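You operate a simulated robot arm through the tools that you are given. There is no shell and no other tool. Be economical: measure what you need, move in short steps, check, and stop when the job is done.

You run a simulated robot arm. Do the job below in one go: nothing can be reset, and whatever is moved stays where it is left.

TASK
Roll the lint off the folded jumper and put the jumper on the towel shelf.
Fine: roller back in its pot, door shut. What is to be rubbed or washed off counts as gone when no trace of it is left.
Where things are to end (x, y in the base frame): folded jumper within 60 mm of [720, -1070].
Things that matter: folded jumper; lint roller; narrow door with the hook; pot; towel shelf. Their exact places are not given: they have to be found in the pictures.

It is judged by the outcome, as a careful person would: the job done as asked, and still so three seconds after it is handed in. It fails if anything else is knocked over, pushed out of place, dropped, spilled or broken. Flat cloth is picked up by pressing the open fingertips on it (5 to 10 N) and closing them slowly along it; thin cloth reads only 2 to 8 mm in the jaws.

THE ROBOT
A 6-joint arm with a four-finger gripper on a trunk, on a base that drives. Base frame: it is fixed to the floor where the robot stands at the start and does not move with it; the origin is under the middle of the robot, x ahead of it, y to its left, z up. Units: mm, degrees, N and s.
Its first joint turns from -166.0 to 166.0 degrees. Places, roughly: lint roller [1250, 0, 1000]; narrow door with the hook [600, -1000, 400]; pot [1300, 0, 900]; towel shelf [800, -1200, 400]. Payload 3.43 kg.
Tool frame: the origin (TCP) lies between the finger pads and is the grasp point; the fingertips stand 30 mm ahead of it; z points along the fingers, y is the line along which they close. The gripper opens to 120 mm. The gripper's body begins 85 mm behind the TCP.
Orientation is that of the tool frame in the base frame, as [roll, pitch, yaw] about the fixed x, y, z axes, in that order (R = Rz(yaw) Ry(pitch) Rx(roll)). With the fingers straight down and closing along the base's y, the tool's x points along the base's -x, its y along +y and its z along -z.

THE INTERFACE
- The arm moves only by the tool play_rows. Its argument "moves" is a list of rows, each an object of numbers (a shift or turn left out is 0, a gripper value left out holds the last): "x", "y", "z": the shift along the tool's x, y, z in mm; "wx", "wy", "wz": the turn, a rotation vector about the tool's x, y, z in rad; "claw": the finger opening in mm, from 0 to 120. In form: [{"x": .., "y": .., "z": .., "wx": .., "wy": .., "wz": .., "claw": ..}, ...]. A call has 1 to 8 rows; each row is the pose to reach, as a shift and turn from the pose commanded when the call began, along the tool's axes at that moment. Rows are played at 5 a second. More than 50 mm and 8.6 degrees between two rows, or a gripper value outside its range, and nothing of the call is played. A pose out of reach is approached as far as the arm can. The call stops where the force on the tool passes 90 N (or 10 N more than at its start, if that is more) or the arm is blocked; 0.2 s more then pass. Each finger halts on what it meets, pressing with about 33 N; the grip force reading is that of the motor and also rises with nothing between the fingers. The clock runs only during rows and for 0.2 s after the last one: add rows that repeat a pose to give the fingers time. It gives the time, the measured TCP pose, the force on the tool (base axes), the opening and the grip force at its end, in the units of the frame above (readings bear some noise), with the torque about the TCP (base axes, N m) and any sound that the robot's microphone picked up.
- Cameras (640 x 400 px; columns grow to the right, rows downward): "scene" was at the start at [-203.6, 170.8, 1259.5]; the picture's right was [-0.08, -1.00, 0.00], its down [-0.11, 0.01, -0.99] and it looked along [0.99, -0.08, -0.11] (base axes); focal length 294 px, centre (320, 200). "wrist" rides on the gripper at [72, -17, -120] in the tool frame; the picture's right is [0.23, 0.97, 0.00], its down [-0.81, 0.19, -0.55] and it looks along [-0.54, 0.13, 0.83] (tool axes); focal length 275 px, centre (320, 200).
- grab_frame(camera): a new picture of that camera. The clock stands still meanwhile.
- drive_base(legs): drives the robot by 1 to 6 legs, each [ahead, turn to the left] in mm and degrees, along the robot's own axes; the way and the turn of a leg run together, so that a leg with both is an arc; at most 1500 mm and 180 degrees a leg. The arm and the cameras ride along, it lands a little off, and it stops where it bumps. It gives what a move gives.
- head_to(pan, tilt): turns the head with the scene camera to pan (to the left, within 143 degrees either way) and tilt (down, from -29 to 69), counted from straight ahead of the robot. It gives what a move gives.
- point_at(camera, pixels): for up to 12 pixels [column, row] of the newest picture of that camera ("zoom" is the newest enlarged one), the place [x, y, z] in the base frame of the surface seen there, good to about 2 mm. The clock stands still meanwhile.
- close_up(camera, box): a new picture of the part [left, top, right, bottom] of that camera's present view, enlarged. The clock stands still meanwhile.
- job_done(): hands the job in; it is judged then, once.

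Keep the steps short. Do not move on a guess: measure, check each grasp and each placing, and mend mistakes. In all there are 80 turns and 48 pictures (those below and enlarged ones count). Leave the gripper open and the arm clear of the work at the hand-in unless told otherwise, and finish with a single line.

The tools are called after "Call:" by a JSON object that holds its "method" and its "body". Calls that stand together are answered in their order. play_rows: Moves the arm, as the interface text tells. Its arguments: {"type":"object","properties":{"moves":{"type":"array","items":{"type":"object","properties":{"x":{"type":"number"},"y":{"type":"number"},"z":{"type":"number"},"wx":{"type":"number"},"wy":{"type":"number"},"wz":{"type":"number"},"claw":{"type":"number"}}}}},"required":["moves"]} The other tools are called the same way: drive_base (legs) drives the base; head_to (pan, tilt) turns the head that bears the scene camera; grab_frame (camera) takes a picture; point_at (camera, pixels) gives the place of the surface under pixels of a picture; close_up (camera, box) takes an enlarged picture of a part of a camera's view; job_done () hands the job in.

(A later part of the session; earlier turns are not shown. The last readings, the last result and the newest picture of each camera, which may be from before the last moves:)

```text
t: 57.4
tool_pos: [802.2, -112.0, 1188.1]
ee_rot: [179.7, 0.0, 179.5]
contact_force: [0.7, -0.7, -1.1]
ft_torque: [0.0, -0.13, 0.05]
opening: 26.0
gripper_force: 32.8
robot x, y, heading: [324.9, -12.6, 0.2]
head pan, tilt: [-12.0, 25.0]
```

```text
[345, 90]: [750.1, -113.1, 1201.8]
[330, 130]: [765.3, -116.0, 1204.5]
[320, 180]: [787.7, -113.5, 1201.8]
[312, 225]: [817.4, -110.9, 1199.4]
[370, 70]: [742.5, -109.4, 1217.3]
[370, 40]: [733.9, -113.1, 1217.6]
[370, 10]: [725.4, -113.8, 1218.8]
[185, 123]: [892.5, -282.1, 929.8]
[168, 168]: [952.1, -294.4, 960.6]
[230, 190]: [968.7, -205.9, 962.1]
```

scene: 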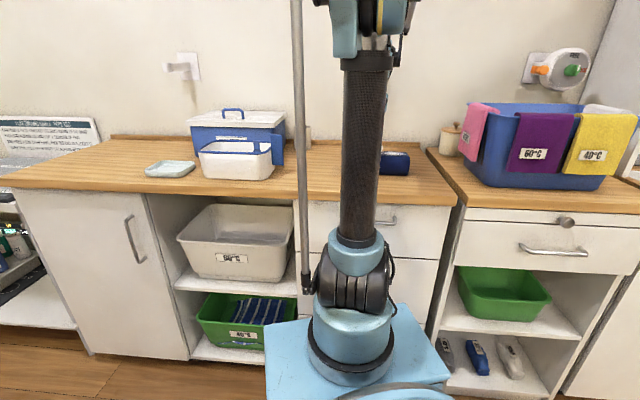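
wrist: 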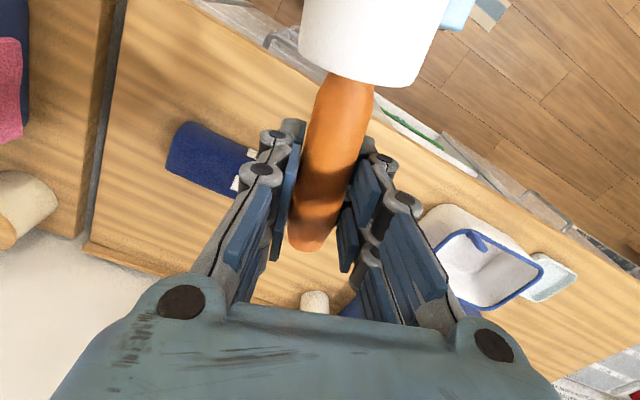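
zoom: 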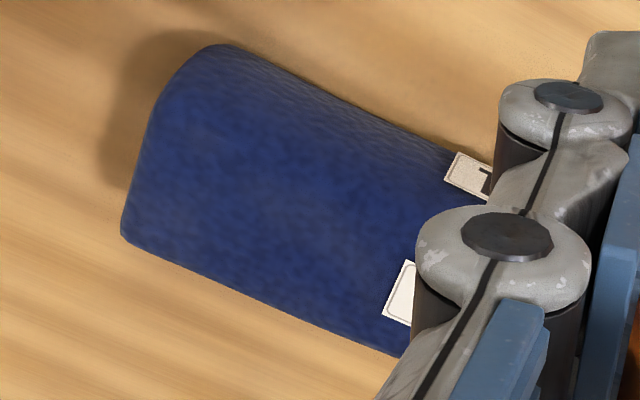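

All lint is gone. The roller sits tilted up a few degrees in the grip; I'll correct that at the pot. First, back to the tilt position in the arm plane (975,-14,1200).

Call:
{"method": "play_rows", "body": {"moves": [{"x": -35, "y": 20, "z": -3}, {"x": -70, "y": 40, "z": -5}, {"x": -105, "y": 60, "z": -8}, {"x": -140, "y": 80, "z": -10}, {"x": -172, "y": 98, "z": -12, "wz": -0.009}, {"x": -172, "y": 98, "z": -12, "wz": -0.009}]}}

Call:
{"method": "play_rows", "body": {"moves": [{"x": -5, "wy": -0.141}, {"x": -10, "wy": -0.282}, {"x": -15, "wy": -0.423}, {"x": -20, "wy": -0.564}, {"x": -25, "wy": -0.705}, {"x": -30, "wy": -0.846}, {"x": -35, "wy": -0.987}, {"x": -40, "wy": -1.128}]}}

Call:
{"method": "play_rows", "body": {"moves": [{"wy": -0.14}, {"wy": -0.28}, {"wy": -0.42}, {"wy": -0.44}, {"wy": -0.44}]}}

Call:
{"method": "head_to", "body": {"pan": -5, "tilt": 10}}

Call:
{"method": "grab_frame", "body": {"camera": "scene"}}

```text
t: 58.8
tool_pos: [974.3, -16.2, 1200.8]
ee_rot: [179.8, 0.1, 179.9]
contact_force: [0.4, 0.1, -1.0]
ft_torque: [0.0, -0.12, 0.02]
opening: 25.5
gripper_force: 33.1
robot x, y, heading: [326.1, -13.7, -0.1]
head pan, tilt: [-12.0, 25.0]
```

```text
t: 60.6
tool_pos: [1015.2, -16.1, 1201.6]
ee_rot: [179.3, 64.8, 179.4]
contact_force: [0.2, 0.3, -1.4]
ft_torque: [0.01, -0.02, 0.0]
opening: 25.7
gripper_force: 33.3
robot x, y, heading: [325.5, -12.8, 0.2]
head pan, tilt: [-12.0, 25.0]
```

```text
t: 61.8
tool_pos: [1015.5, -14.1, 1199.9]
ee_rot: [159.6, 89.1, 159.6]
contact_force: [-0.4, -0.3, -1.2]
ft_torque: [-0.02, 0.01, -0.01]
opening: 25.6
gripper_force: 33.3
robot x, y, heading: [325.8, -14.4, -0.1]
head pan, tilt: [-12.0, 25.0]
```

```text
t: 62.6
tool_pos: [1015.6, -13.1, 1200.6]
ee_rot: [160.1, 89.0, 160.0]
contact_force: [-0.4, -0.5, -1.0]
ft_torque: [-0.01, -0.01, 0.01]
opening: 25.4
gripper_force: 33.0
robot x, y, heading: [330.1, -15.1, -0.0]
head pan, tilt: [-5.0, 10.0]
```

```text
20 pictures are left
```

scene: 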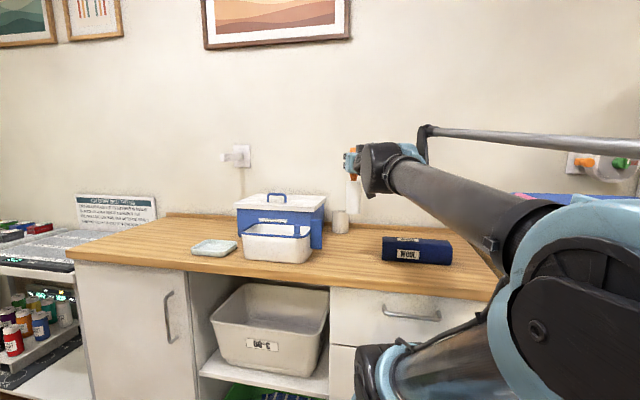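

The roller hangs at (353,190). I'll measure its lean along its length, and the pot.

Call:
{"method": "close_up", "body": {"camera": "scene", "box": [310, 130, 410, 240]}}

Call:
{"method": "point_at", "body": {"camera": "scene", "pixels": [[351, 178], [351, 185], [351, 192], [351, 199], [351, 205], [347, 195], [358, 195], [340, 222], [334, 218], [346, 218]]}}

```text
3.64 times, centred on (360, 185) of scene
```

zoom: 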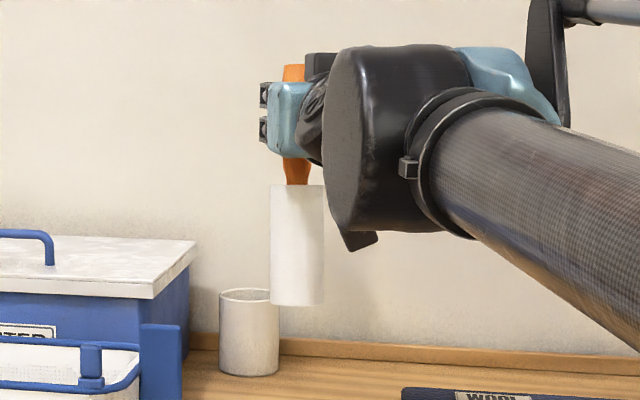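

```text
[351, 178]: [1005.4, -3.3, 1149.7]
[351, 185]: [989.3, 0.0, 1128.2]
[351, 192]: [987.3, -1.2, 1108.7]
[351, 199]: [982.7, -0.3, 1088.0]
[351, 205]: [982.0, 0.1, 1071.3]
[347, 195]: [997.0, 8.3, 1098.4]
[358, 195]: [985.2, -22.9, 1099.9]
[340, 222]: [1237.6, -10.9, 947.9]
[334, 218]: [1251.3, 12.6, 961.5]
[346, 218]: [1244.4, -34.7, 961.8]
```

Call:
{"method": "point_at", "body": {"camera": "zoom", "pixels": [[297, 195], [297, 215], [297, 240], [297, 265], [297, 285], [297, 300], [284, 240], [310, 240], [249, 340], [235, 340], [263, 340], [249, 289]]}}

```text
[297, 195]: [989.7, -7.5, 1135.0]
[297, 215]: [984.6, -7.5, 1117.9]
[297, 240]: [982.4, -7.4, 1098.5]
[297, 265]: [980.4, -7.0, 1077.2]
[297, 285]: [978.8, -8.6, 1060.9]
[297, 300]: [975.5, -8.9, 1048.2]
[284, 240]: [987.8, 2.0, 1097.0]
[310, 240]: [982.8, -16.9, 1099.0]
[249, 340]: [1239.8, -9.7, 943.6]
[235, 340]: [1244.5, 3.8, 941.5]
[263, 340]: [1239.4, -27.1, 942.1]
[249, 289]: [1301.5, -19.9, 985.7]
```

The head leans about 8.5° toward the robot and the axis passes through the TCP. I'll tilt the tool up by 0.148 rad to bring it upright and re-measure.

Call:
{"method": "play_rows", "body": {"moves": [{"wy": -0.075}, {"wy": -0.148}, {"wy": -0.148}]}}

Call:
{"method": "close_up", "body": {"camera": "scene", "box": [310, 130, 410, 240]}}

Call:
{"method": "point_at", "body": {"camera": "zoom", "pixels": [[297, 200], [297, 215], [297, 240], [297, 265], [297, 285], [297, 298], [288, 240], [310, 240], [288, 285], [310, 285]]}}

```text
t: 63.4
tool_pos: [1016.5, -16.5, 1199.8]
ee_rot: [2.4, 81.6, 2.4]
contact_force: [1.1, 0.6, -0.7]
ft_torque: [-0.01, -0.01, -0.01]
opening: 25.5
gripper_force: 33.1
out of reach, approached as far as the arm can: row 1
robot x, y, heading: [324.5, -17.0, -0.1]
head pan, tilt: [-5.0, 10.0]
```

```text
3.64 times, centred on (360, 185) of scene
```

zoom: 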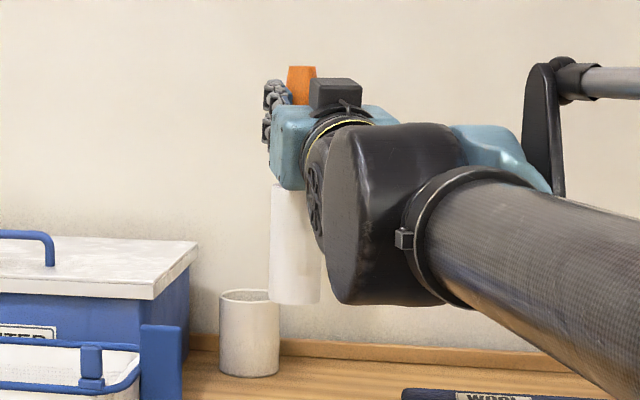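

```text
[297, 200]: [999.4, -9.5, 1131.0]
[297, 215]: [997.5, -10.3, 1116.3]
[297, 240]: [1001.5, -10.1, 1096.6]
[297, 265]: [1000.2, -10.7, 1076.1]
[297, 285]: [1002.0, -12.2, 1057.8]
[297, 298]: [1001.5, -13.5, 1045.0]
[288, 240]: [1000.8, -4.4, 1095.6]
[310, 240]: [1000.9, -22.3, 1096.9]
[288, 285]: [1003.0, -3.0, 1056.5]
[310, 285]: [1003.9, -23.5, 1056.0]
```

The head is upright now (axis ≈(1019,-13.2), bottom z≈1043, within 1.4°). Pot centre ≈(1263.5,-15). I'll move over the pot at this height.

Call:
{"method": "play_rows", "body": {"moves": [{"x": 6, "z": 40}, {"x": 12, "z": 80}, {"x": 18, "z": 120, "y": -1}, {"x": 24, "z": 160, "y": -1.5}, {"x": 30, "z": 200, "y": -1.5}, {"x": 35.7, "z": 241.8, "y": -1.5}, {"x": 35.7, "z": 241.8, "y": -1.5}]}}

Call:
{"method": "close_up", "body": {"camera": "scene", "box": [310, 150, 390, 250]}}

```text
t: 65.0
tool_pos: [1259.7, -17.2, 1199.3]
ee_rot: [2.5, 81.7, 2.4]
contact_force: [-0.4, -0.5, -1.8]
ft_torque: [-0.01, 0.01, -0.01]
opening: 25.2
gripper_force: 33.4
robot x, y, heading: [330.2, -9.6, -0.0]
head pan, tilt: [-5.0, 10.0]
```

```text
4.00 times, centred on (350, 200) of scene
```

zoom: 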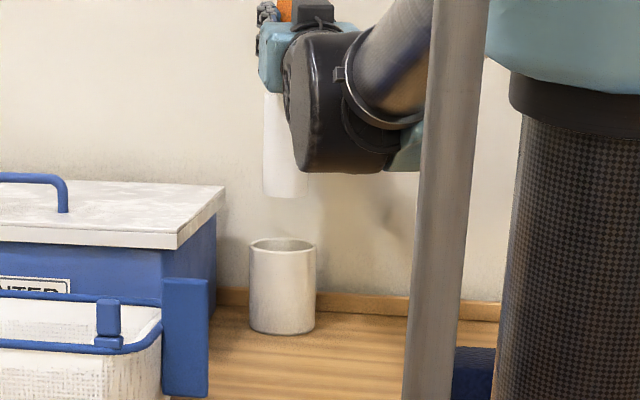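

Call:
{"method": "point_at", "body": {"camera": "zoom", "pixels": [[285, 110], [285, 150], [285, 192], [272, 170], [298, 175], [265, 180], [282, 290], [258, 290], [308, 290], [270, 290], [295, 290], [282, 244]]}}

```text
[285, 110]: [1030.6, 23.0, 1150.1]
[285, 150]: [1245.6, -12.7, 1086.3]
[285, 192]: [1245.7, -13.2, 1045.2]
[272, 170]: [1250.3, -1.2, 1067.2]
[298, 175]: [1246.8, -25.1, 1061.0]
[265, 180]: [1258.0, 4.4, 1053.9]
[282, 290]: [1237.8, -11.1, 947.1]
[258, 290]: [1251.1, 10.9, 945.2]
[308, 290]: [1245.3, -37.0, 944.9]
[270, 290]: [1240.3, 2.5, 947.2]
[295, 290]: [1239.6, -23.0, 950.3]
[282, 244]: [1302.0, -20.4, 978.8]
```

The head axis (1264,-15) lies within 2 mm of the pot's (1262.5,-14.3). I'll lower it 85 mm just into the rim, then check forces.

Call:
{"method": "play_rows", "body": {"moves": [{"x": 25, "z": -4.5, "y": 0.5}, {"x": 50, "z": -8.5, "y": 0.5}, {"x": 65, "z": -10.8, "y": 0.5}, {"x": 75, "z": -12.2, "y": 0.5}, {"x": 84, "z": -13.5, "y": 0.5}, {"x": 84, "z": -13.5, "y": 0.5}]}}

Call:
{"method": "close_up", "body": {"camera": "scene", "box": [310, 150, 390, 250]}}

```text
t: 66.4
tool_pos: [1258.0, -15.8, 1115.4]
ee_rot: [2.4, 81.7, 2.4]
contact_force: [5.9, 0.1, 1.1]
ft_torque: [0.02, -0.75, 0.0]
opening: 25.5
gripper_force: 33.2
robot x, y, heading: [328.4, -11.3, 0.1]
head pan, tilt: [-5.0, 10.0]
```

```text
4.00 times, centred on (350, 200) of scene
```

zoom: 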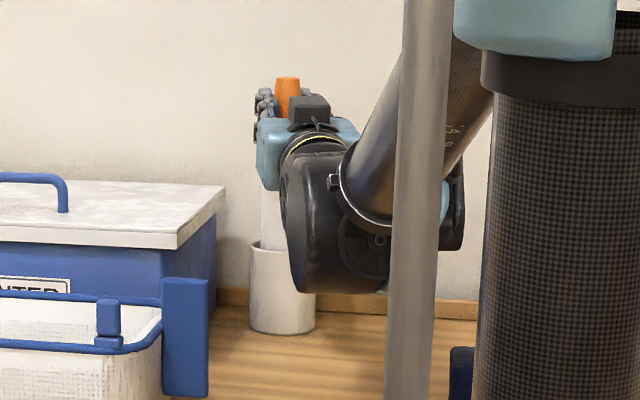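

The head is in the pot; a +6 N x force means it rubs the front inside wall. I'll shift +2.5 mm in x, then lower 20 mm.

Call:
{"method": "play_rows", "body": {"moves": [{"z": 2.5}, {"z": 2.5}, {"x": 10, "z": 1}, {"x": 20, "z": -0.5}, {"x": 20, "z": -0.5}]}}

```text
t: 67.6
tool_pos: [1261.3, -18.1, 1095.3]
ee_rot: [2.4, 81.8, 2.4]
contact_force: [0.3, 0.1, -1.4]
ft_torque: [0.02, 0.01, 0.0]
opening: 25.7
gripper_force: 33.0
robot x, y, heading: [329.0, -11.4, -0.0]
head pan, tilt: [-5.0, 10.0]
```

Free of side force. I'll lower the remaining ~24 mm until it touches bottom.

Call:
{"method": "play_rows", "body": {"moves": [{"x": 8, "z": -1.2}, {"x": 16, "z": -2.4}, {"x": 21, "z": -3.1}, {"x": 24, "z": -3.5}, {"x": 24, "z": -3.5}]}}

```text
t: 68.8
tool_pos: [1259.6, -15.3, 1071.9]
ee_rot: [2.5, 81.8, 2.5]
contact_force: [-0.5, -0.4, -1.0]
ft_torque: [0.02, -0.03, 0.0]
opening: 25.4
gripper_force: 32.8
robot x, y, heading: [325.0, -12.5, 0.0]
head pan, tilt: [-5.0, 10.0]
```

Call:
{"method": "play_rows", "body": {"moves": [{"x": 1.5}, {"x": 3}, {"x": 3}]}}

```text
t: 69.6
tool_pos: [1261.8, -15.2, 1068.2]
ee_rot: [2.4, 81.7, 2.4]
contact_force: [0.2, 0.2, -0.6]
ft_torque: [0.03, -0.01, 0.02]
opening: 25.5
gripper_force: 33.1
robot x, y, heading: [325.4, -11.7, 0.2]
head pan, tilt: [-5.0, 10.0]
```

Call:
{"method": "play_rows", "body": {"moves": [{"x": 1.5}, {"x": 2.5}, {"x": 2.5}]}}

```text
t: 70.4
tool_pos: [1261.9, -15.6, 1066.5]
ee_rot: [2.5, 81.5, 2.3]
contact_force: [1.4, 0.9, 14.4]
ft_torque: [0.04, 0.15, 0.01]
opening: 25.4
gripper_force: 33.3
robot x, y, heading: [325.8, -18.4, 0.1]
head pan, tilt: [-5.0, 10.0]
```

It has touched the bottom (14 N). I'll back up 1.5 mm, open to 65 and look.

Call:
{"method": "play_rows", "body": {"moves": [{"x": -1.5}, {"x": -1.5, "claw": 35}, {"x": -1.5, "claw": 50}, {"x": -1.5, "claw": 65}, {"x": -1.5, "claw": 65}]}}

Call:
{"method": "play_rows", "body": {"moves": [{"x": -5, "z": -35}, {"x": -12, "z": -80}, {"x": -18, "z": -120}, {"x": -24, "z": -160}, {"x": -60, "z": -195}, {"x": -100, "z": -220}, {"x": -140, "z": -235}, {"x": -140, "z": -235}]}}

Call:
{"method": "close_up", "body": {"camera": "scene", "box": [230, 140, 460, 280]}}

```text
t: 71.6
tool_pos: [1262.7, -16.1, 1067.4]
ee_rot: [2.4, 81.7, 2.3]
contact_force: [0.3, 0.1, 0.0]
ft_torque: [0.0, 0.02, 0.0]
opening: 65.1
gripper_force: 0.1
robot x, y, heading: [321.7, -14.8, -0.0]
head pan, tilt: [-5.0, 10.0]
```

```text
refused: row 5 steps farther than a row can; nothing moved
```

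```text
2.78 times, centred on (345, 210) of scene
```

zoom: 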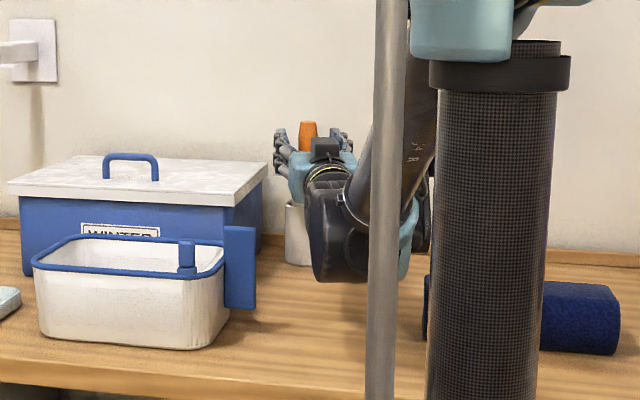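

Released. Retreating straight back, then up.

Call:
{"method": "play_rows", "body": {"moves": [{"x": -5, "z": -35}, {"x": -12, "z": -80}, {"x": -18, "z": -120}, {"x": -24, "z": -160}, {"x": -50, "z": -190}, {"x": -80, "z": -215}, {"x": -115, "z": -230}, {"x": -150, "z": -240}]}}

Call:
{"method": "play_rows", "body": {"moves": [{"wy": 0.148}, {"wy": 0.148}]}}

Call:
{"method": "close_up", "body": {"camera": "scene", "box": [230, 140, 460, 280]}}

```text
t: 73.4
tool_pos: [1003.5, -18.4, 1180.7]
ee_rot: [2.4, 81.6, 2.5]
contact_force: [-0.2, 0.6, 0.0]
ft_torque: [-0.03, 0.03, -0.01]
opening: 65.3
gripper_force: 0.1
robot x, y, heading: [328.9, -8.9, 0.1]
head pan, tilt: [-5.0, 10.0]
```

```text
t: 74.0
tool_pos: [1003.8, -18.2, 1180.4]
ee_rot: [98.6, 89.6, 98.1]
contact_force: [0.5, -0.4, 0.8]
ft_torque: [0.02, -0.04, -0.02]
opening: 64.9
gripper_force: 0.1
robot x, y, heading: [326.1, -12.9, 0.1]
head pan, tilt: [-5.0, 10.0]
```

```text
2.78 times, centred on (345, 210) of scene
```

zoom: 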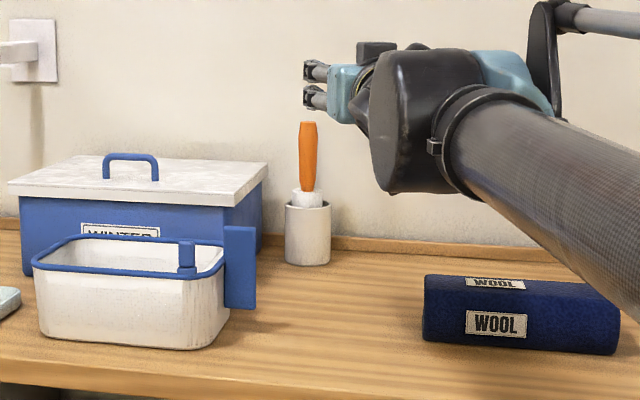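

The roller stands in its pot and the jumper is clean. For the cabinet shelf the jumper must go in lengthwise with a tilted tool, so I'll first turn it on the bench. Tilting the tool down in the arm plane now.

Call:
{"method": "play_rows", "body": {"moves": [{"wy": 0.14, "z": -4, "y": 4}, {"wy": 0.28, "z": -8, "y": 4}, {"wy": 0.42, "z": -12, "y": 4}, {"wy": 0.56, "z": -16, "y": 4}, {"wy": 0.7, "z": -20, "y": 4}, {"wy": 0.84, "z": -24, "y": 4}, {"wy": 0.98, "z": -28, "y": 4}, {"wy": 1.12, "z": -32, "y": 4, "claw": 110}]}}

Call:
{"method": "play_rows", "body": {"moves": [{"wy": 0.14}, {"wy": 0.28}, {"wy": 0.42}, {"wy": 0.44}, {"wy": 0.44}]}}

```text
t: 75.8
tool_pos: [969.8, -13.4, 1181.5]
ee_rot: [179.6, 25.6, 179.9]
contact_force: [-0.7, -0.3, -0.5]
ft_torque: [0.02, 0.0, -0.01]
opening: 110.0
gripper_force: 0.1
out of reach, approached as far as the arm can: row 1
robot x, y, heading: [326.1, -12.6, -0.2]
head pan, tilt: [-5.0, 10.0]
```

```text
t: 77.0
tool_pos: [971.2, -13.3, 1179.8]
ee_rot: [179.7, 0.3, -179.9]
contact_force: [0.0, -0.3, 0.1]
ft_torque: [-0.04, 0.0, -0.02]
opening: 109.7
gripper_force: 0.0
robot x, y, heading: [330.7, -16.3, 0.2]
head pan, tilt: [-5.0, 10.0]
```

Tool vertical. Now I'll move above the jumper's middle (948,-198) while turning 74° so that the jaws close across its width.

Call:
{"method": "play_rows", "body": {"moves": [{"x": 3, "y": -23, "z": 17, "wz": -0.145}, {"x": 6, "y": -46, "z": 35, "wz": -0.29}, {"x": 9, "y": -70, "z": 52, "wz": -0.435}, {"x": 12, "y": -93, "z": 70, "wz": -0.58}, {"x": 15, "y": -116, "z": 87, "wz": -0.725}, {"x": 18, "y": -140, "z": 105, "wz": -0.87}, {"x": 21, "y": -163, "z": 122, "wz": -1.015}, {"x": 23, "y": -185, "z": 140, "wz": -1.16}]}}

Call:
{"method": "play_rows", "body": {"moves": [{"wz": -0.13}, {"wz": -0.13}]}}

Call:
{"method": "grab_frame", "body": {"camera": "wrist"}}

```text
t: 78.8
tool_pos: [949.0, -196.9, 1039.4]
ee_rot: [-179.7, 0.5, -113.3]
contact_force: [-0.2, 0.8, 0.5]
ft_torque: [0.03, -0.02, 0.03]
opening: 109.9
gripper_force: 0.1
robot x, y, heading: [327.3, -16.0, -0.1]
head pan, tilt: [-5.0, 10.0]
```

```text
t: 79.4
tool_pos: [949.8, -196.4, 1039.3]
ee_rot: [-179.6, 0.5, -105.9]
contact_force: [0.6, -0.1, -0.4]
ft_torque: [-0.03, 0.02, 0.0]
opening: 110.1
gripper_force: 0.0
robot x, y, heading: [324.4, -14.4, -0.2]
head pan, tilt: [-5.0, 10.0]
```

```text
13 pictures are left
```

wrist: 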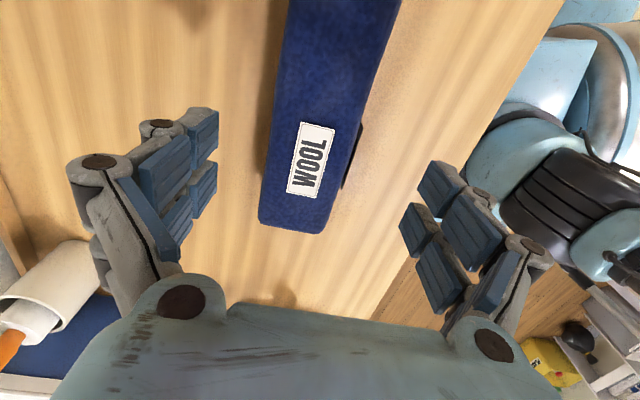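

The jaws straddle the jumper squarely. Descending to z≈942 and closing.

Call:
{"method": "play_rows", "body": {"moves": [{"z": 35}, {"z": 65}, {"z": 90}, {"z": 98}, {"z": 98, "claw": 80}, {"z": 98, "claw": 60}, {"z": 98, "claw": 45}, {"z": 98, "claw": 40}]}}

```text
t: 81.2
tool_pos: [950.1, -196.2, 942.5]
ee_rot: [-179.6, 0.5, -106.0]
contact_force: [4.5, -0.8, 5.4]
ft_torque: [-0.07, -0.41, -0.01]
opening: 69.8
gripper_force: 33.1
robot x, y, heading: [324.8, -16.5, -0.1]
head pan, tilt: [-5.0, 10.0]
```

Gripped (69.8 mm, 33 N). Lift 70 mm and turn it lengthwise to the arm, over (1010,-190).

Call:
{"method": "play_rows", "body": {"moves": [{"z": -25}, {"z": -50}, {"z": -70, "wz": 0.14}, {"x": -5, "y": -14, "z": -70, "wz": 0.28}, {"x": -10, "y": -28, "z": -70, "wz": 0.42}, {"x": -16, "y": -42, "z": -70, "wz": 0.56}, {"x": -22, "y": -56, "z": -70, "wz": 0.7}, {"x": -22, "y": -56, "z": -70, "wz": 0.84}]}}

Call:
{"method": "play_rows", "body": {"moves": [{"wz": 0.14}, {"wz": 0.28}, {"wz": 0.42}, {"wz": 0.56}, {"wz": 0.7}, {"wz": 0.705, "z": 30}, {"wz": 0.705, "z": 60}, {"wz": 0.705, "z": 69}]}}

```text
t: 83.0
tool_pos: [1009.0, -190.5, 1012.4]
ee_rot: [179.9, 0.5, -154.3]
contact_force: [0.0, 0.5, -2.7]
ft_torque: [0.03, -0.01, 0.01]
opening: 69.6
gripper_force: 33.1
robot x, y, heading: [328.5, -12.7, -0.0]
head pan, tilt: [-5.0, 10.0]
```

```text
t: 84.8
tool_pos: [1010.0, -191.1, 942.5]
ee_rot: [179.5, 0.5, 165.4]
contact_force: [-0.6, 0.0, -3.5]
ft_torque: [0.03, -0.01, -0.03]
opening: 69.9
gripper_force: 33.3
robot x, y, heading: [324.0, -12.3, 0.5]
head pan, tilt: [-5.0, 10.0]
```

The jumper hangs free at bench height. I'll lower 2 mm, release, and rise, then pull in for driving.

Call:
{"method": "play_rows", "body": {"moves": [{"z": 2}, {"z": 2}, {"z": 2, "claw": 90}, {"z": 2, "claw": 115}, {"z": 2, "claw": 115}, {"z": -40}, {"z": -80}, {"z": -120}]}}

Call:
{"method": "play_rows", "body": {"moves": [{"x": 45, "z": -10}, {"x": 90, "z": -20}, {"x": 135, "z": -30}, {"x": 180, "z": -40}, {"x": 220, "z": -40}, {"x": 220, "z": -40}]}}

Call:
{"method": "grab_frame", "body": {"camera": "wrist"}}

```text
t: 86.6
tool_pos: [1007.4, -190.1, 1063.7]
ee_rot: [179.5, 0.4, 165.4]
contact_force: [0.6, 0.1, 0.2]
ft_torque: [0.05, 0.0, -0.01]
opening: 114.9
gripper_force: 0.3
robot x, y, heading: [328.5, -13.5, -0.3]
head pan, tilt: [-5.0, 10.0]
```

```text
t: 88.0
tool_pos: [794.3, -136.3, 1102.2]
ee_rot: [179.6, 0.4, 165.4]
contact_force: [0.0, 0.4, 0.0]
ft_torque: [-0.03, -0.01, -0.03]
opening: 115.0
gripper_force: 0.1
robot x, y, heading: [323.3, -11.6, -0.1]
head pan, tilt: [-5.0, 10.0]
```

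```text
12 pictures are left
```

wrist: 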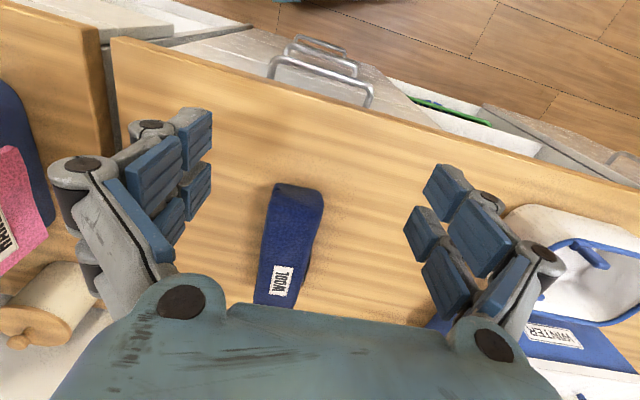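

The jumper lies lengthwise, fine. Driving: back 450, right turn, along, and face the cabinet (heading -17°).

Call:
{"method": "drive_base", "body": {"legs": [[-450, 0], [0, -90], [880, 0], [0, 73]]}}

Call:
{"method": "head_to", "body": {"pan": -8, "tilt": 32}}

Call:
{"method": "grab_frame", "body": {"camera": "scene"}}

```text
t: 102.9
tool_pos: [278.0, -1147.6, 1102.2]
ee_rot: [179.5, 0.5, 147.6]
contact_force: [0.5, 0.0, 0.0]
ft_torque: [0.05, -0.02, 0.0]
opening: 114.8
gripper_force: 0.2
robot x, y, heading: [-132.4, -894.9, -17.9]
head pan, tilt: [-5.0, 10.0]
```

```text
t: 103.8
tool_pos: [266.0, -1143.3, 1106.8]
ee_rot: [179.5, 1.0, 147.5]
contact_force: [0.3, 0.2, -0.3]
ft_torque: [-0.02, 0.01, 0.01]
opening: 114.7
gripper_force: 0.0
robot x, y, heading: [-134.6, -894.6, -17.9]
head pan, tilt: [-8.0, 32.0]
```

```text
11 pictures are left
```

scene: 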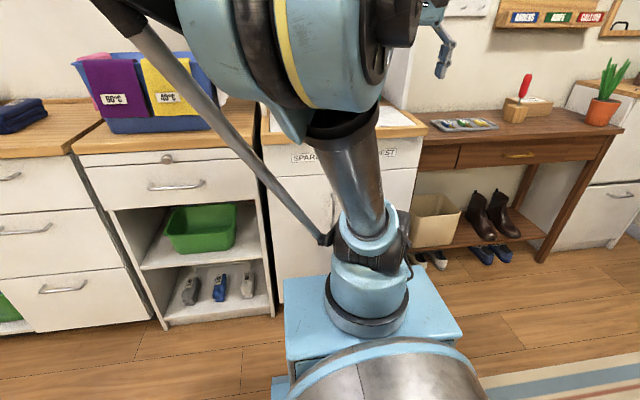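

The arm hides part, but the SPARE door's handle shows near (332,205). Measuring it and the door.

Call:
{"method": "close_up", "body": {"camera": "scene", "box": [255, 120, 435, 310]}}

Call:
{"method": "point_at", "body": {"camera": "scene", "pixels": [[332, 200], [332, 206], [332, 214], [300, 190], [300, 240], [290, 295], [274, 190], [322, 210], [334, 195]]}}

```text
2.11 times, centred on (345, 215) of scene
```

zoom: 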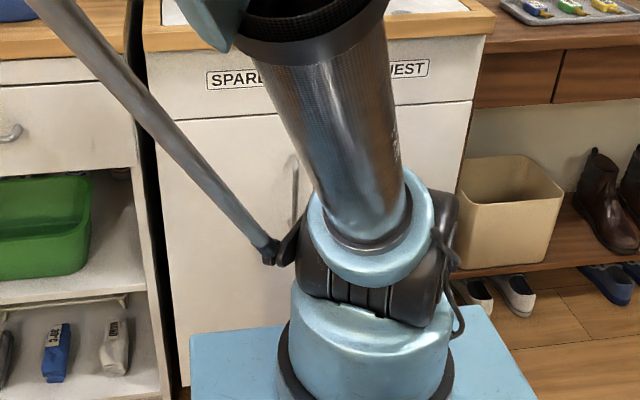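

```text
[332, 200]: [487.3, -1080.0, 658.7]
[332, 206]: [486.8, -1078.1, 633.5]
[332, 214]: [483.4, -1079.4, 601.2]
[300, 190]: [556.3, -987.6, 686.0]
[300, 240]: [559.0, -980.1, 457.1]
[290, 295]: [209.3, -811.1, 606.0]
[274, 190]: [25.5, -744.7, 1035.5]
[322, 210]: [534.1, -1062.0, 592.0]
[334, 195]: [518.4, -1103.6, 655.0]
```

The handle bar is at about (488,-1080), z≈560–670, 40 mm proud of the door; hinge side at (589,-884). I'll bring the tool in front of it in the arm plane, then tilt it up 45°.

Call:
{"method": "play_rows", "body": {"moves": [{"x": -11, "y": 25, "z": 33, "wz": -0.047}, {"x": -22, "y": 50, "z": 66, "wz": -0.094}, {"x": -33, "y": 75, "z": 100, "wz": -0.141}, {"x": -45, "y": 100, "z": 133, "wz": -0.188}, {"x": -56, "y": 125, "z": 166, "wz": -0.235}, {"x": -68, "y": 148, "z": 200, "wz": -0.28}, {"x": -68, "y": 148, "z": 200, "wz": -0.28}]}}

Call:
{"method": "play_rows", "body": {"moves": [{"wy": -0.14, "claw": 90}, {"wy": -0.28}, {"wy": -0.42}, {"wy": -0.56}, {"wy": -0.7}, {"wy": -0.8}, {"wy": -0.8}]}}

```text
t: 105.4
tool_pos: [406.5, -1055.9, 909.8]
ee_rot: [179.7, 1.2, 163.7]
contact_force: [0.4, -0.7, 0.1]
ft_torque: [-0.01, -0.02, 0.0]
opening: 114.8
gripper_force: 0.0
robot x, y, heading: [-135.3, -896.0, -17.6]
head pan, tilt: [-8.0, 32.0]
```

```text
t: 107.0
tool_pos: [415.5, -1058.6, 913.2]
ee_rot: [179.6, 46.9, 163.4]
contact_force: [0.4, -0.1, 1.1]
ft_torque: [0.02, -0.01, -0.02]
opening: 90.0
gripper_force: 0.0
out of reach, approached as far as the arm can: row 6, 7
robot x, y, heading: [-135.1, -893.7, -17.8]
head pan, tilt: [-8.0, 32.0]
```

The tool is at 43° below level. Lowering straight to z≈630.

Call:
{"method": "play_rows", "body": {"moves": [{"x": 34, "z": 32}, {"x": 68, "z": 64}, {"x": 102, "z": 96}, {"x": 136, "z": 128}, {"x": 170, "z": 160}, {"x": 206, "z": 193}, {"x": 206, "z": 193}]}}

Call:
{"method": "grab_frame", "body": {"camera": "wrist"}}

```text
t: 108.2
tool_pos: [439.9, -1062.5, 758.5]
ee_rot: [179.5, 48.1, 163.4]
contact_force: [-2.2, 0.8, 1.1]
ft_torque: [-0.02, -0.05, -0.01]
opening: 90.5
gripper_force: 0.1
out of reach, approached as far as the arm can: row 5, 6
robot x, y, heading: [-136.2, -895.1, -18.1]
head pan, tilt: [-8.0, 32.0]
stopped in row 6: the arm was blocked; the commanded pose is now the measured one
```

```text
9 pictures are left
```

wrist: 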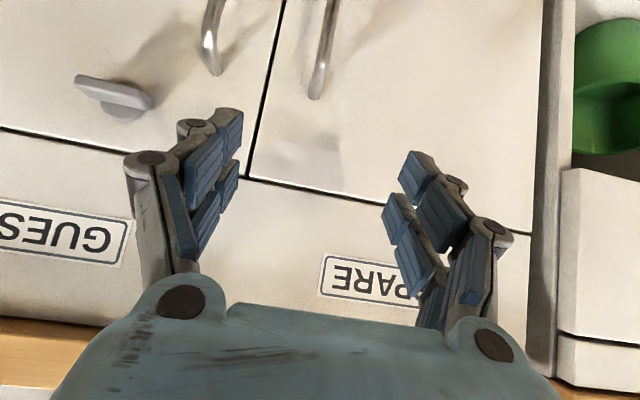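

The arm can't fold in this close at that height, so I need more distance. I'll measure the handle in this picture and back the base off 160 mm.

Call:
{"method": "point_at", "body": {"camera": "wrist", "pixels": [[330, 10], [326, 40], [321, 70], [316, 93], [277, 60], [530, 225], [250, 170], [115, 85]]}}

Call:
{"method": "drive_base", "body": {"legs": [[-160, 0]]}}

```text
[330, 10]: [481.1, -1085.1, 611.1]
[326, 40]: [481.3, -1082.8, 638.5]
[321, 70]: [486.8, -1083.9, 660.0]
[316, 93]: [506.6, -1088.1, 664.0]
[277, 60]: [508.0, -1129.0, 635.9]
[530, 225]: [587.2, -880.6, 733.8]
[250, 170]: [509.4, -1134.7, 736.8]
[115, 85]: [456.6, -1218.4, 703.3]
```

```text
t: 109.6
tool_pos: [293.8, -1015.3, 753.5]
ee_rot: [179.6, 47.7, 163.4]
contact_force: [-0.3, -0.2, 0.5]
ft_torque: [-0.03, -0.02, 0.03]
opening: 89.7
gripper_force: 0.2
robot x, y, heading: [-284.2, -847.7, -17.6]
head pan, tilt: [-8.0, 32.0]
```

Bar axis ≈(486,-1085). Advancing along the tool axis to 70 mm in front of it at z≈625.

Call:
{"method": "play_rows", "body": {"moves": [{"x": 1, "y": -2, "z": 40}, {"x": 2, "y": -4, "z": 80}, {"x": 3, "y": -6, "z": 120}, {"x": 4, "y": -8, "z": 155}, {"x": 4.5, "y": -10, "z": 185}, {"x": 4.5, "y": -10, "z": 185}]}}

```text
t: 111.0
tool_pos: [425.1, -1062.1, 710.5]
ee_rot: [179.7, 48.3, 163.4]
contact_force: [0.1, 0.0, 0.1]
ft_torque: [0.02, 0.02, -0.03]
opening: 89.9
gripper_force: 0.1
out of reach, approached as far as the arm can: row 2, 3, 4, 5, 6
robot x, y, heading: [-287.2, -846.0, -17.5]
head pan, tilt: [-8.0, 32.0]
```

Still limited at this tilt. I'll try a steeper tool (about 63° below level) while lowering to z≈640.

Call:
{"method": "play_rows", "body": {"moves": [{"wy": 0.12}, {"wy": 0.24}, {"wy": 0.36}, {"wy": 0.36, "x": 26, "z": 23}, {"wy": 0.36, "x": 52, "z": 47}, {"wy": 0.36, "x": 52, "z": 47}]}}

```text
t: 112.4
tool_pos: [426.8, -1062.8, 639.7]
ee_rot: [179.7, 27.7, 163.6]
contact_force: [-0.9, 0.2, 0.2]
ft_torque: [0.02, 0.01, -0.01]
opening: 90.2
gripper_force: 0.0
robot x, y, heading: [-287.7, -845.4, -17.5]
head pan, tilt: [-8.0, 32.0]
```

That works. Advancing 63 mm so that the bar is between the fingers, then closing.

Call:
{"method": "play_rows", "body": {"moves": [{"x": -18, "y": -2, "z": 11}, {"x": -36, "y": -4, "z": 22}, {"x": -53, "y": -4, "z": 33}, {"x": -53, "y": -4, "z": 33}, {"x": -53, "y": -4, "z": 33, "claw": 60}, {"x": -53, "y": -4, "z": 33, "claw": 30}, {"x": -53, "y": -4, "z": 33, "claw": 5}, {"x": -53, "y": -4, "z": 33, "claw": 5}]}}

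```text
t: 114.2
tool_pos: [485.7, -1084.3, 637.3]
ee_rot: [179.6, 27.7, 163.5]
contact_force: [-5.3, -11.8, -4.1]
ft_torque: [-0.39, 0.16, 0.0]
opening: 10.4
gripper_force: 44.5
robot x, y, heading: [-284.6, -848.0, -17.9]
head pan, tilt: [-8.0, 32.0]
```

Bar gripped (10.4 mm). Pulling the door along its arc to about 40°.

Call:
{"method": "play_rows", "body": {"moves": [{"x": 17.5, "y": 4.5, "z": -9}, {"x": 34.2, "y": 10.5, "z": -17.9}, {"x": 50, "y": 18, "z": -26.3}, {"x": 65.3, "y": 27.2, "z": -34.3}, {"x": 80.3, "y": 38, "z": -42.2}, {"x": 94.3, "y": 49.8, "z": -49.5}, {"x": 107, "y": 63, "z": -56.2}, {"x": 118.6, "y": 78, "z": -62.3}]}}

```text
t: 116.0
tool_pos: [372.9, -980.1, 662.1]
ee_rot: [-179.9, 27.9, 163.4]
contact_force: [-25.0, -16.2, -0.6]
ft_torque: [0.08, 0.15, -0.86]
opening: 22.5
gripper_force: 15.0
out of reach, approached as far as the arm can: row 4, 5, 6, 7, 8
robot x, y, heading: [-282.6, -841.3, -17.9]
head pan, tilt: [-8.0, 32.0]
stopped in row 8: the force on the tool passed its limit at 95 N (the readings are from after the stop); the commanded pose is now the measured one
```

The door is about 38° open; the arm got too close and slid up the bar. I'll open the jaws, back away and look.

Call:
{"method": "play_rows", "body": {"moves": [{"claw": 40}, {"claw": 60}, {"claw": 60}, {"x": 20, "z": -30}, {"x": 25, "z": -65}, {"x": 25, "z": -100}]}}

Call:
{"method": "head_to", "body": {"pan": -15, "tilt": 30}}

Call:
{"method": "grab_frame", "body": {"camera": "scene"}}

```text
t: 117.4
tool_pos: [310.3, -958.8, 737.9]
ee_rot: [179.8, 28.0, 163.6]
contact_force: [0.3, -0.7, 0.9]
ft_torque: [-0.02, 0.02, 0.0]
opening: 60.0
gripper_force: 0.1
robot x, y, heading: [-285.5, -845.3, -17.5]
head pan, tilt: [-8.0, 32.0]
```

```text
t: 118.1
tool_pos: [310.3, -959.5, 735.9]
ee_rot: [179.8, 28.0, 163.5]
contact_force: [-1.0, 0.9, 0.4]
ft_torque: [-0.03, 0.0, 0.02]
opening: 60.1
gripper_force: 0.1
robot x, y, heading: [-288.0, -845.4, -17.7]
head pan, tilt: [-15.0, 30.0]
```

```text
8 pictures are left
```

scene: 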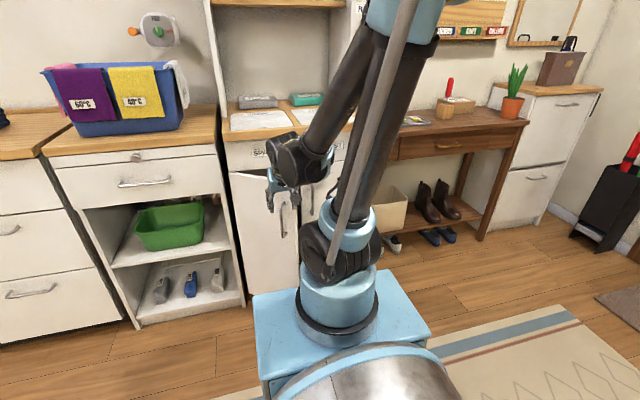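

The door stands ajar at about 38°. I'll close the fingers and go round the door's free edge, with the fingertips just below the door top, to push it from inside.

Call:
{"method": "play_rows", "body": {"moves": [{"x": -5, "y": -37, "z": 8, "claw": 10}, {"x": -10, "y": -74, "z": 17}, {"x": -15, "y": -110, "z": 25}, {"x": -20, "y": -146, "z": 33}, {"x": -50, "y": -127, "z": 49}, {"x": -80, "y": -108, "z": 65}, {"x": -110, "y": -89, "z": 81}, {"x": -138, "y": -70, "z": 96}]}}

```text
t: 119.9
tool_pos: [450.1, -1073.6, 718.2]
ee_rot: [179.8, 28.0, 163.4]
contact_force: [0.0, -0.1, 0.6]
ft_torque: [-0.01, -0.03, 0.02]
opening: 10.2
gripper_force: 0.0
robot x, y, heading: [-288.0, -847.7, -17.8]
head pan, tilt: [-15.0, 30.0]
```

In place behind the door edge. Now sweeping the door open along its arc to about 100°.

Call:
{"method": "play_rows", "body": {"moves": [{"x": 15, "y": 28, "z": -8}, {"x": 29.3, "y": 56, "z": -15.6}, {"x": 55.3, "y": 79.5, "z": -29.4}, {"x": 77.4, "y": 109, "z": -41}, {"x": 92.5, "y": 139, "z": -49.2}, {"x": 103, "y": 172.5, "z": -54.8}, {"x": 108, "y": 207, "z": -57.4}, {"x": 107.5, "y": 242, "z": -57}]}}

Call:
{"method": "head_to", "body": {"pan": -22, "tilt": 32}}

Call:
{"method": "grab_frame", "body": {"camera": "scene"}}

```text
t: 121.7
tool_pos: [400.8, -814.2, 717.9]
ee_rot: [-179.7, 27.9, 163.2]
contact_force: [-14.5, -79.3, -8.6]
ft_torque: [1.12, -0.13, -0.82]
opening: 1.9
gripper_force: 0.0
robot x, y, heading: [-285.4, -843.5, -17.7]
head pan, tilt: [-15.0, 30.0]
```

```text
t: 122.3
tool_pos: [400.2, -815.0, 717.8]
ee_rot: [-179.8, 27.8, 163.4]
contact_force: [-36.4, -101.5, -20.3]
ft_torque: [1.22, -0.3, -0.83]
opening: 1.5
gripper_force: 0.0
robot x, y, heading: [-289.4, -846.9, -18.0]
head pan, tilt: [-22.0, 32.0]
```

```text
7 pictures are left
```

scene: 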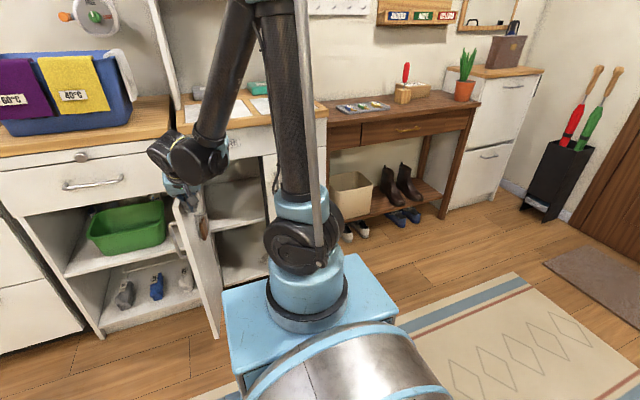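

The door is at its stop with 100 N on it, so I'll back off at once, then measure the shelf inside.

Call:
{"method": "play_rows", "body": {"moves": [{"y": -25}, {"y": -50}, {"y": -80, "z": -20}, {"y": -90, "z": -60}, {"y": -90, "z": -100}]}}

Call:
{"method": "close_up", "body": {"camera": "scene", "box": [150, 120, 290, 320]}}

Call:
{"method": "point_at", "body": {"camera": "scene", "pixels": [[240, 190], [240, 205], [240, 214], [240, 219], [240, 222], [255, 215], [240, 235], [230, 265], [262, 218], [215, 330], [180, 205], [225, 215]]}}

```text
t: 123.5
tool_pos: [332.0, -881.6, 806.1]
ee_rot: [179.8, 28.1, 163.5]
contact_force: [-0.4, -0.2, -0.2]
ft_torque: [-0.01, 0.07, 0.02]
opening: 9.8
gripper_force: 0.0
robot x, y, heading: [-286.2, -843.3, -17.7]
head pan, tilt: [-22.0, 32.0]
```

```text
2.00 times, centred on (220, 220) of scene
```

zoom: 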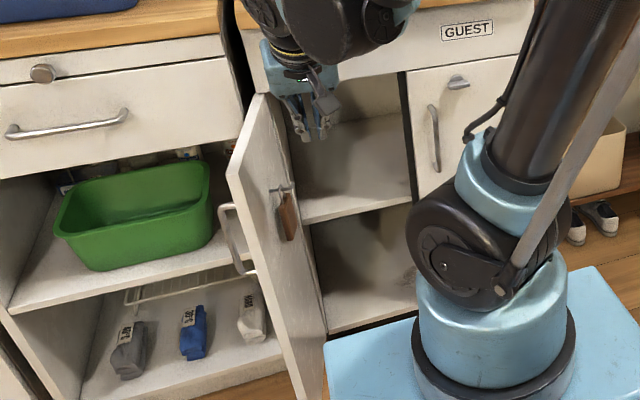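

```text
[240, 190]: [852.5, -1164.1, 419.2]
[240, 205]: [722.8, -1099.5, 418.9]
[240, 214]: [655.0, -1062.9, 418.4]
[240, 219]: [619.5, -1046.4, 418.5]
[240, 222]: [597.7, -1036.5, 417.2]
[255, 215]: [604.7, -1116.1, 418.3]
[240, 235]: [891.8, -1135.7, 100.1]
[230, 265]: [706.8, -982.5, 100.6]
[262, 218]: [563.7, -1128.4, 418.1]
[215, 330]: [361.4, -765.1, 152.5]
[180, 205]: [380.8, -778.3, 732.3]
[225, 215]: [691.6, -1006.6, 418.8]
```

Shelf top z=418.5, opening up to ≈735; something brown hangs from the hook inside the door, which I must not touch. The arm reaches low shelves flatter from further away, so the present stand-off (≈1030 mm to the target) suits. Retreating up and driving back to the jumper.

Call:
{"method": "play_rows", "body": {"moves": [{"x": -7, "z": -42}, {"x": -14, "z": -84}, {"x": -22, "z": -126}, {"x": -30, "z": -168}, {"x": -37, "z": -210}, {"x": -44, "z": -253}, {"x": -44, "z": -253}]}}

Call:
{"method": "drive_base", "body": {"legs": [[0, 107.7], [843, 0], [0, -90], [565, 0]]}}

```text
t: 125.1
tool_pos: [255.8, -860.5, 1050.8]
ee_rot: [179.7, 28.0, 163.5]
contact_force: [0.7, -0.3, -0.2]
ft_torque: [0.04, 0.0, 0.02]
opening: 9.7
gripper_force: 0.0
robot x, y, heading: [-283.6, -847.2, -17.3]
head pan, tilt: [-22.0, 32.0]
```

```text
t: 142.0
tool_pos: [798.3, 143.1, 1049.4]
ee_rot: [179.8, 28.1, -178.7]
contact_force: [-0.6, -0.6, 0.6]
ft_torque: [-0.01, 0.04, -0.01]
opening: 9.9
gripper_force: 0.1
robot x, y, heading: [279.2, -14.7, 0.3]
head pan, tilt: [-22.0, 32.0]
```

The tool is off the arm plane, so I'll bring it above the jumper with matching azimuth (-14.5°), then tilt to 40° below level and open the jaws.

Call:
{"method": "play_rows", "body": {"moves": [{"x": -24, "y": -42, "z": 8, "wx": 0.016, "wz": 0.03}, {"x": -48, "y": -84, "z": 17, "wx": 0.032, "wz": 0.061}, {"x": -72, "y": -126, "z": 25, "wx": 0.048, "wz": 0.091}, {"x": -96, "y": -169, "z": 34, "wx": 0.064, "wz": 0.122}, {"x": -120, "y": -211, "z": 42, "wx": 0.08, "wz": 0.152}, {"x": -145, "y": -254, "z": 51, "wx": 0.097, "wz": 0.183}, {"x": -169, "y": -296, "z": 59, "wx": 0.113, "wz": 0.213}, {"x": -194, "y": -339, "z": 68, "wx": 0.129, "wz": 0.244, "claw": 115}]}}

Call:
{"method": "play_rows", "body": {"moves": [{"wy": -0.13}, {"wy": -0.26}, {"wy": -0.384}, {"wy": -0.384}]}}

Call:
{"method": "grab_frame", "body": {"camera": "wrist"}}

```text
refused: row 6 steps farther than a row can; nothing moved
```

```text
t: 143.0
tool_pos: [787.7, 140.6, 1057.0]
ee_rot: [179.6, 50.8, -178.9]
contact_force: [-0.1, -0.8, -0.7]
ft_torque: [-0.01, -0.01, 0.01]
opening: 10.1
gripper_force: 0.0
robot x, y, heading: [276.4, -11.4, 0.5]
head pan, tilt: [-22.0, 32.0]
```

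```text
5 pictures are left
```

wrist: 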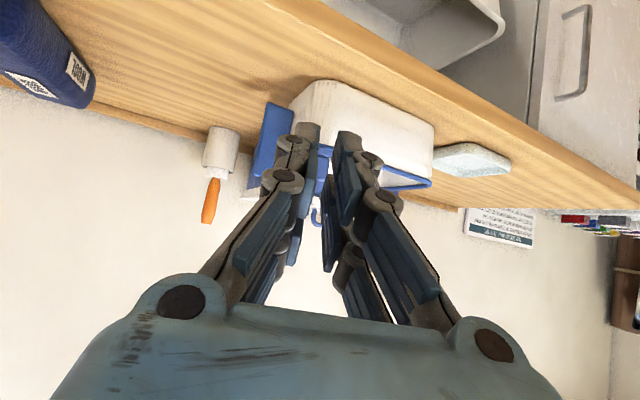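

I'll redo the move with slightly smaller steps.

Call:
{"method": "play_rows", "body": {"moves": [{"x": -18.7, "y": -40, "z": 17.7, "wx": 0.026, "wz": 0.0215}, {"x": -37.4, "y": -80, "z": 35.4, "wx": 0.052, "wz": 0.043}, {"x": -56.1, "y": -120, "z": 53.1, "wx": 0.078, "wz": 0.0645}, {"x": -74.8, "y": -160, "z": 70.8, "wx": 0.104, "wz": 0.086}, {"x": -93.5, "y": -200, "z": 88.5, "wx": 0.13, "wz": 0.1075}, {"x": -112.2, "y": -240, "z": 106.2, "wx": 0.156, "wz": 0.129}, {"x": -130.9, "y": -280, "z": 123.9, "wx": 0.182, "wz": 0.1505}, {"x": -149.6, "y": -320, "z": 141.6, "wx": 0.21, "wz": 0.172, "claw": 115}]}}

Call:
{"method": "play_rows", "body": {"moves": [{"claw": 115}, {"claw": 115}, {"claw": 115}]}}

Call:
{"method": "grab_frame", "body": {"camera": "wrist"}}

```text
t: 144.8
tool_pos: [997.9, -171.3, 1081.8]
ee_rot: [179.8, 50.8, 165.6]
contact_force: [0.8, 0.8, 0.8]
ft_torque: [0.0, -0.04, 0.01]
opening: 101.9
gripper_force: 0.1
robot x, y, heading: [273.0, -13.6, -0.1]
head pan, tilt: [-22.0, 32.0]
```

```text
t: 145.6
tool_pos: [996.8, -170.9, 1083.5]
ee_rot: [179.8, 50.6, 165.7]
contact_force: [-0.5, 0.1, -0.2]
ft_torque: [0.0, -0.02, -0.03]
opening: 114.7
gripper_force: 0.1
robot x, y, heading: [278.1, -11.2, -0.1]
head pan, tilt: [-22.0, 32.0]
```

```text
4 pictures are left
```

wrist: 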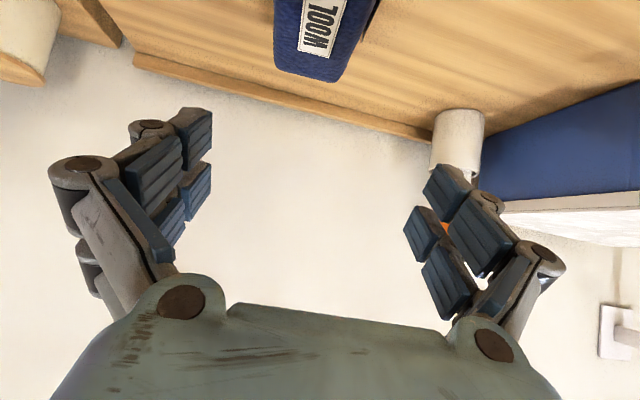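

Measuring the jumper's far end before descending.

Call:
{"method": "point_at", "body": {"camera": "wrist", "pixels": [[277, 40], [280, 5], [277, 62], [340, 72], [345, 40], [362, 8], [310, 62], [320, 10]]}}

```text
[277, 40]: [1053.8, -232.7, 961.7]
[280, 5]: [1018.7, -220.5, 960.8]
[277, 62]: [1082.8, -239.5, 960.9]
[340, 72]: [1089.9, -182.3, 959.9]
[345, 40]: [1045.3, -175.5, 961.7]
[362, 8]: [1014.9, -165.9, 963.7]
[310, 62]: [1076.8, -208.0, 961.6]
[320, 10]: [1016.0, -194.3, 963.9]
```

Jumper centre ≈(1006,-190), azimuth matches. I'll descend to z≈942 straddling it and close.

Call:
{"method": "play_rows", "body": {"moves": [{"x": 20, "y": -17, "z": 28}, {"x": 45, "y": -17, "z": 52}, {"x": 70, "y": -17, "z": 74}, {"x": 90, "y": -17, "z": 91}, {"x": 100, "y": -17, "z": 100}, {"x": 100, "y": -17, "z": 100, "claw": 85}, {"x": 100, "y": -17, "z": 100, "claw": 60}, {"x": 100, "y": -17, "z": 100, "claw": 40}]}}

Call:
{"method": "play_rows", "body": {"moves": [{"claw": 40}, {"claw": 40, "x": -4, "z": -3}, {"claw": 40, "x": -30, "z": -25}, {"claw": 40, "x": -60, "z": -50}, {"claw": 40, "x": -90, "z": -74}, {"claw": 40, "x": -120, "z": -99}, {"claw": 40, "x": -120, "z": -99}]}}

```text
t: 147.4
tool_pos: [1007.9, -191.6, 940.0]
ee_rot: [179.8, 50.5, 165.7]
contact_force: [0.1, 1.5, -0.1]
ft_torque: [0.04, -0.19, 0.04]
opening: 70.0
gripper_force: 32.8
robot x, y, heading: [277.6, -9.2, 0.1]
head pan, tilt: [-22.0, 32.0]
```

```text
t: 149.0
tool_pos: [1005.5, -191.8, 1095.3]
ee_rot: [179.8, 50.6, 165.8]
contact_force: [0.3, 0.0, -2.5]
ft_torque: [0.0, 0.02, -0.01]
opening: 69.7
gripper_force: 33.5
robot x, y, heading: [274.6, -9.9, -0.2]
head pan, tilt: [-22.0, 32.0]
```

Jumper held level (69.7 mm, 2.5 N). I'll pull it in 200 mm and drive to the cabinet: stand at about (-255,-772), heading -3°.

Call:
{"method": "play_rows", "body": {"moves": [{"x": 25, "z": -31}, {"x": 50, "z": -62}, {"x": 76, "z": -93}, {"x": 101, "z": -124}, {"x": 127, "z": -155}, {"x": 127, "z": -155}]}}

Call:
{"method": "drive_base", "body": {"legs": [[-532, 0], [0, -90], [761, 0], [0, 87]]}}

```text
t: 150.4
tool_pos: [815.1, -140.2, 1096.9]
ee_rot: [179.9, 50.7, 165.8]
contact_force: [-0.5, -0.3, -3.2]
ft_torque: [0.02, -0.03, 0.01]
opening: 69.8
gripper_force: 32.9
robot x, y, heading: [282.1, -12.7, -0.1]
head pan, tilt: [-22.0, 32.0]
```

```text
t: 165.8
tool_pos: [270.5, -937.9, 1096.5]
ee_rot: [180.0, 50.6, 161.9]
contact_force: [0.4, -0.3, -3.0]
ft_torque: [0.01, 0.01, 0.01]
opening: 69.7
gripper_force: 33.4
robot x, y, heading: [-259.1, -781.9, -3.9]
head pan, tilt: [-22.0, 32.0]
```

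The arm needs to be long to get low, so I'll turn to face the cabinet squarely, back off 350 mm, stretch out, and lower the jumper to shelf height outside the cabinet, so that the base can drive it in.

Call:
{"method": "drive_base", "body": {"legs": [[0, -13.5], [-350, 0]]}}

Call:
{"method": "play_rows", "body": {"moves": [{"x": -25.8, "y": 25.7, "z": 31.4, "wx": -0.023, "wz": -0.019}, {"x": -51.6, "y": 51.4, "z": 62.8, "wx": -0.046, "wz": -0.038}, {"x": -77.4, "y": 77.1, "z": 94.2, "wx": -0.07, "wz": -0.057}, {"x": -103.2, "y": 102.8, "z": 125.6, "wx": -0.093, "wz": -0.076}, {"x": -129, "y": 128.5, "z": 157, "wx": -0.116, "wz": -0.095}, {"x": -154.8, "y": 154.2, "z": 188.4, "wx": -0.14, "wz": -0.114}, {"x": -180.6, "y": 179.9, "z": 219.8, "wx": -0.163, "wz": -0.133}, {"x": -206.4, "y": 205.6, "z": 251.2, "wx": -0.186, "wz": -0.152}]}}

Call:
{"method": "play_rows", "body": {"moves": [{"x": 30, "z": 33.4}, {"x": 60, "z": 66.8}, {"x": 90, "z": 100.2}, {"x": 120, "z": 133.6}, {"x": 150, "z": 167}, {"x": 180, "z": 200.4}, {"x": 210, "z": 234}, {"x": 210, "z": 234}]}}

Call:
{"method": "play_rows", "body": {"moves": [{"x": 30, "z": 33.4}, {"x": 60, "z": 66.8}, {"x": 90, "z": 100.2}, {"x": 120, "z": 133.6}, {"x": 150, "z": 167}, {"x": 180, "z": 200.4}, {"x": 210, "z": 234}, {"x": 210, "z": 234}]}}

```text
t: 169.0
tool_pos: [-121.0, -951.9, 1104.4]
ee_rot: [179.3, 50.6, 148.2]
contact_force: [-1.2, 0.6, -2.5]
ft_torque: [-0.03, 0.01, 0.02]
opening: 69.6
gripper_force: 32.7
robot x, y, heading: [-594.6, -676.1, -17.5]
head pan, tilt: [-22.0, 32.0]
```

```text
t: 170.8
tool_pos: [250.6, -939.6, 1115.9]
ee_rot: [179.2, 51.4, 162.0]
contact_force: [-1.3, 0.6, -2.6]
ft_torque: [-0.01, 0.02, -0.02]
opening: 70.2
gripper_force: 33.3
robot x, y, heading: [-590.4, -681.0, -17.6]
head pan, tilt: [-22.0, 32.0]
```

```text
t: 172.6
tool_pos: [300.2, -954.4, 806.7]
ee_rot: [179.1, 51.5, 162.0]
contact_force: [0.6, -0.5, -3.0]
ft_torque: [0.0, 0.01, 0.03]
opening: 69.7
gripper_force: 32.9
robot x, y, heading: [-591.3, -675.4, -17.5]
head pan, tilt: [-22.0, 32.0]
```

```text
t: 174.4
tool_pos: [398.1, -981.3, 533.6]
ee_rot: [179.2, 51.4, 162.0]
contact_force: [-0.3, 0.0, -3.1]
ft_torque: [0.0, 0.01, -0.04]
opening: 69.7
gripper_force: 32.8
out of reach, approached as far as the arm can: row 5, 6, 7, 8
robot x, y, heading: [-590.3, -682.3, -17.5]
head pan, tilt: [-22.0, 32.0]
```

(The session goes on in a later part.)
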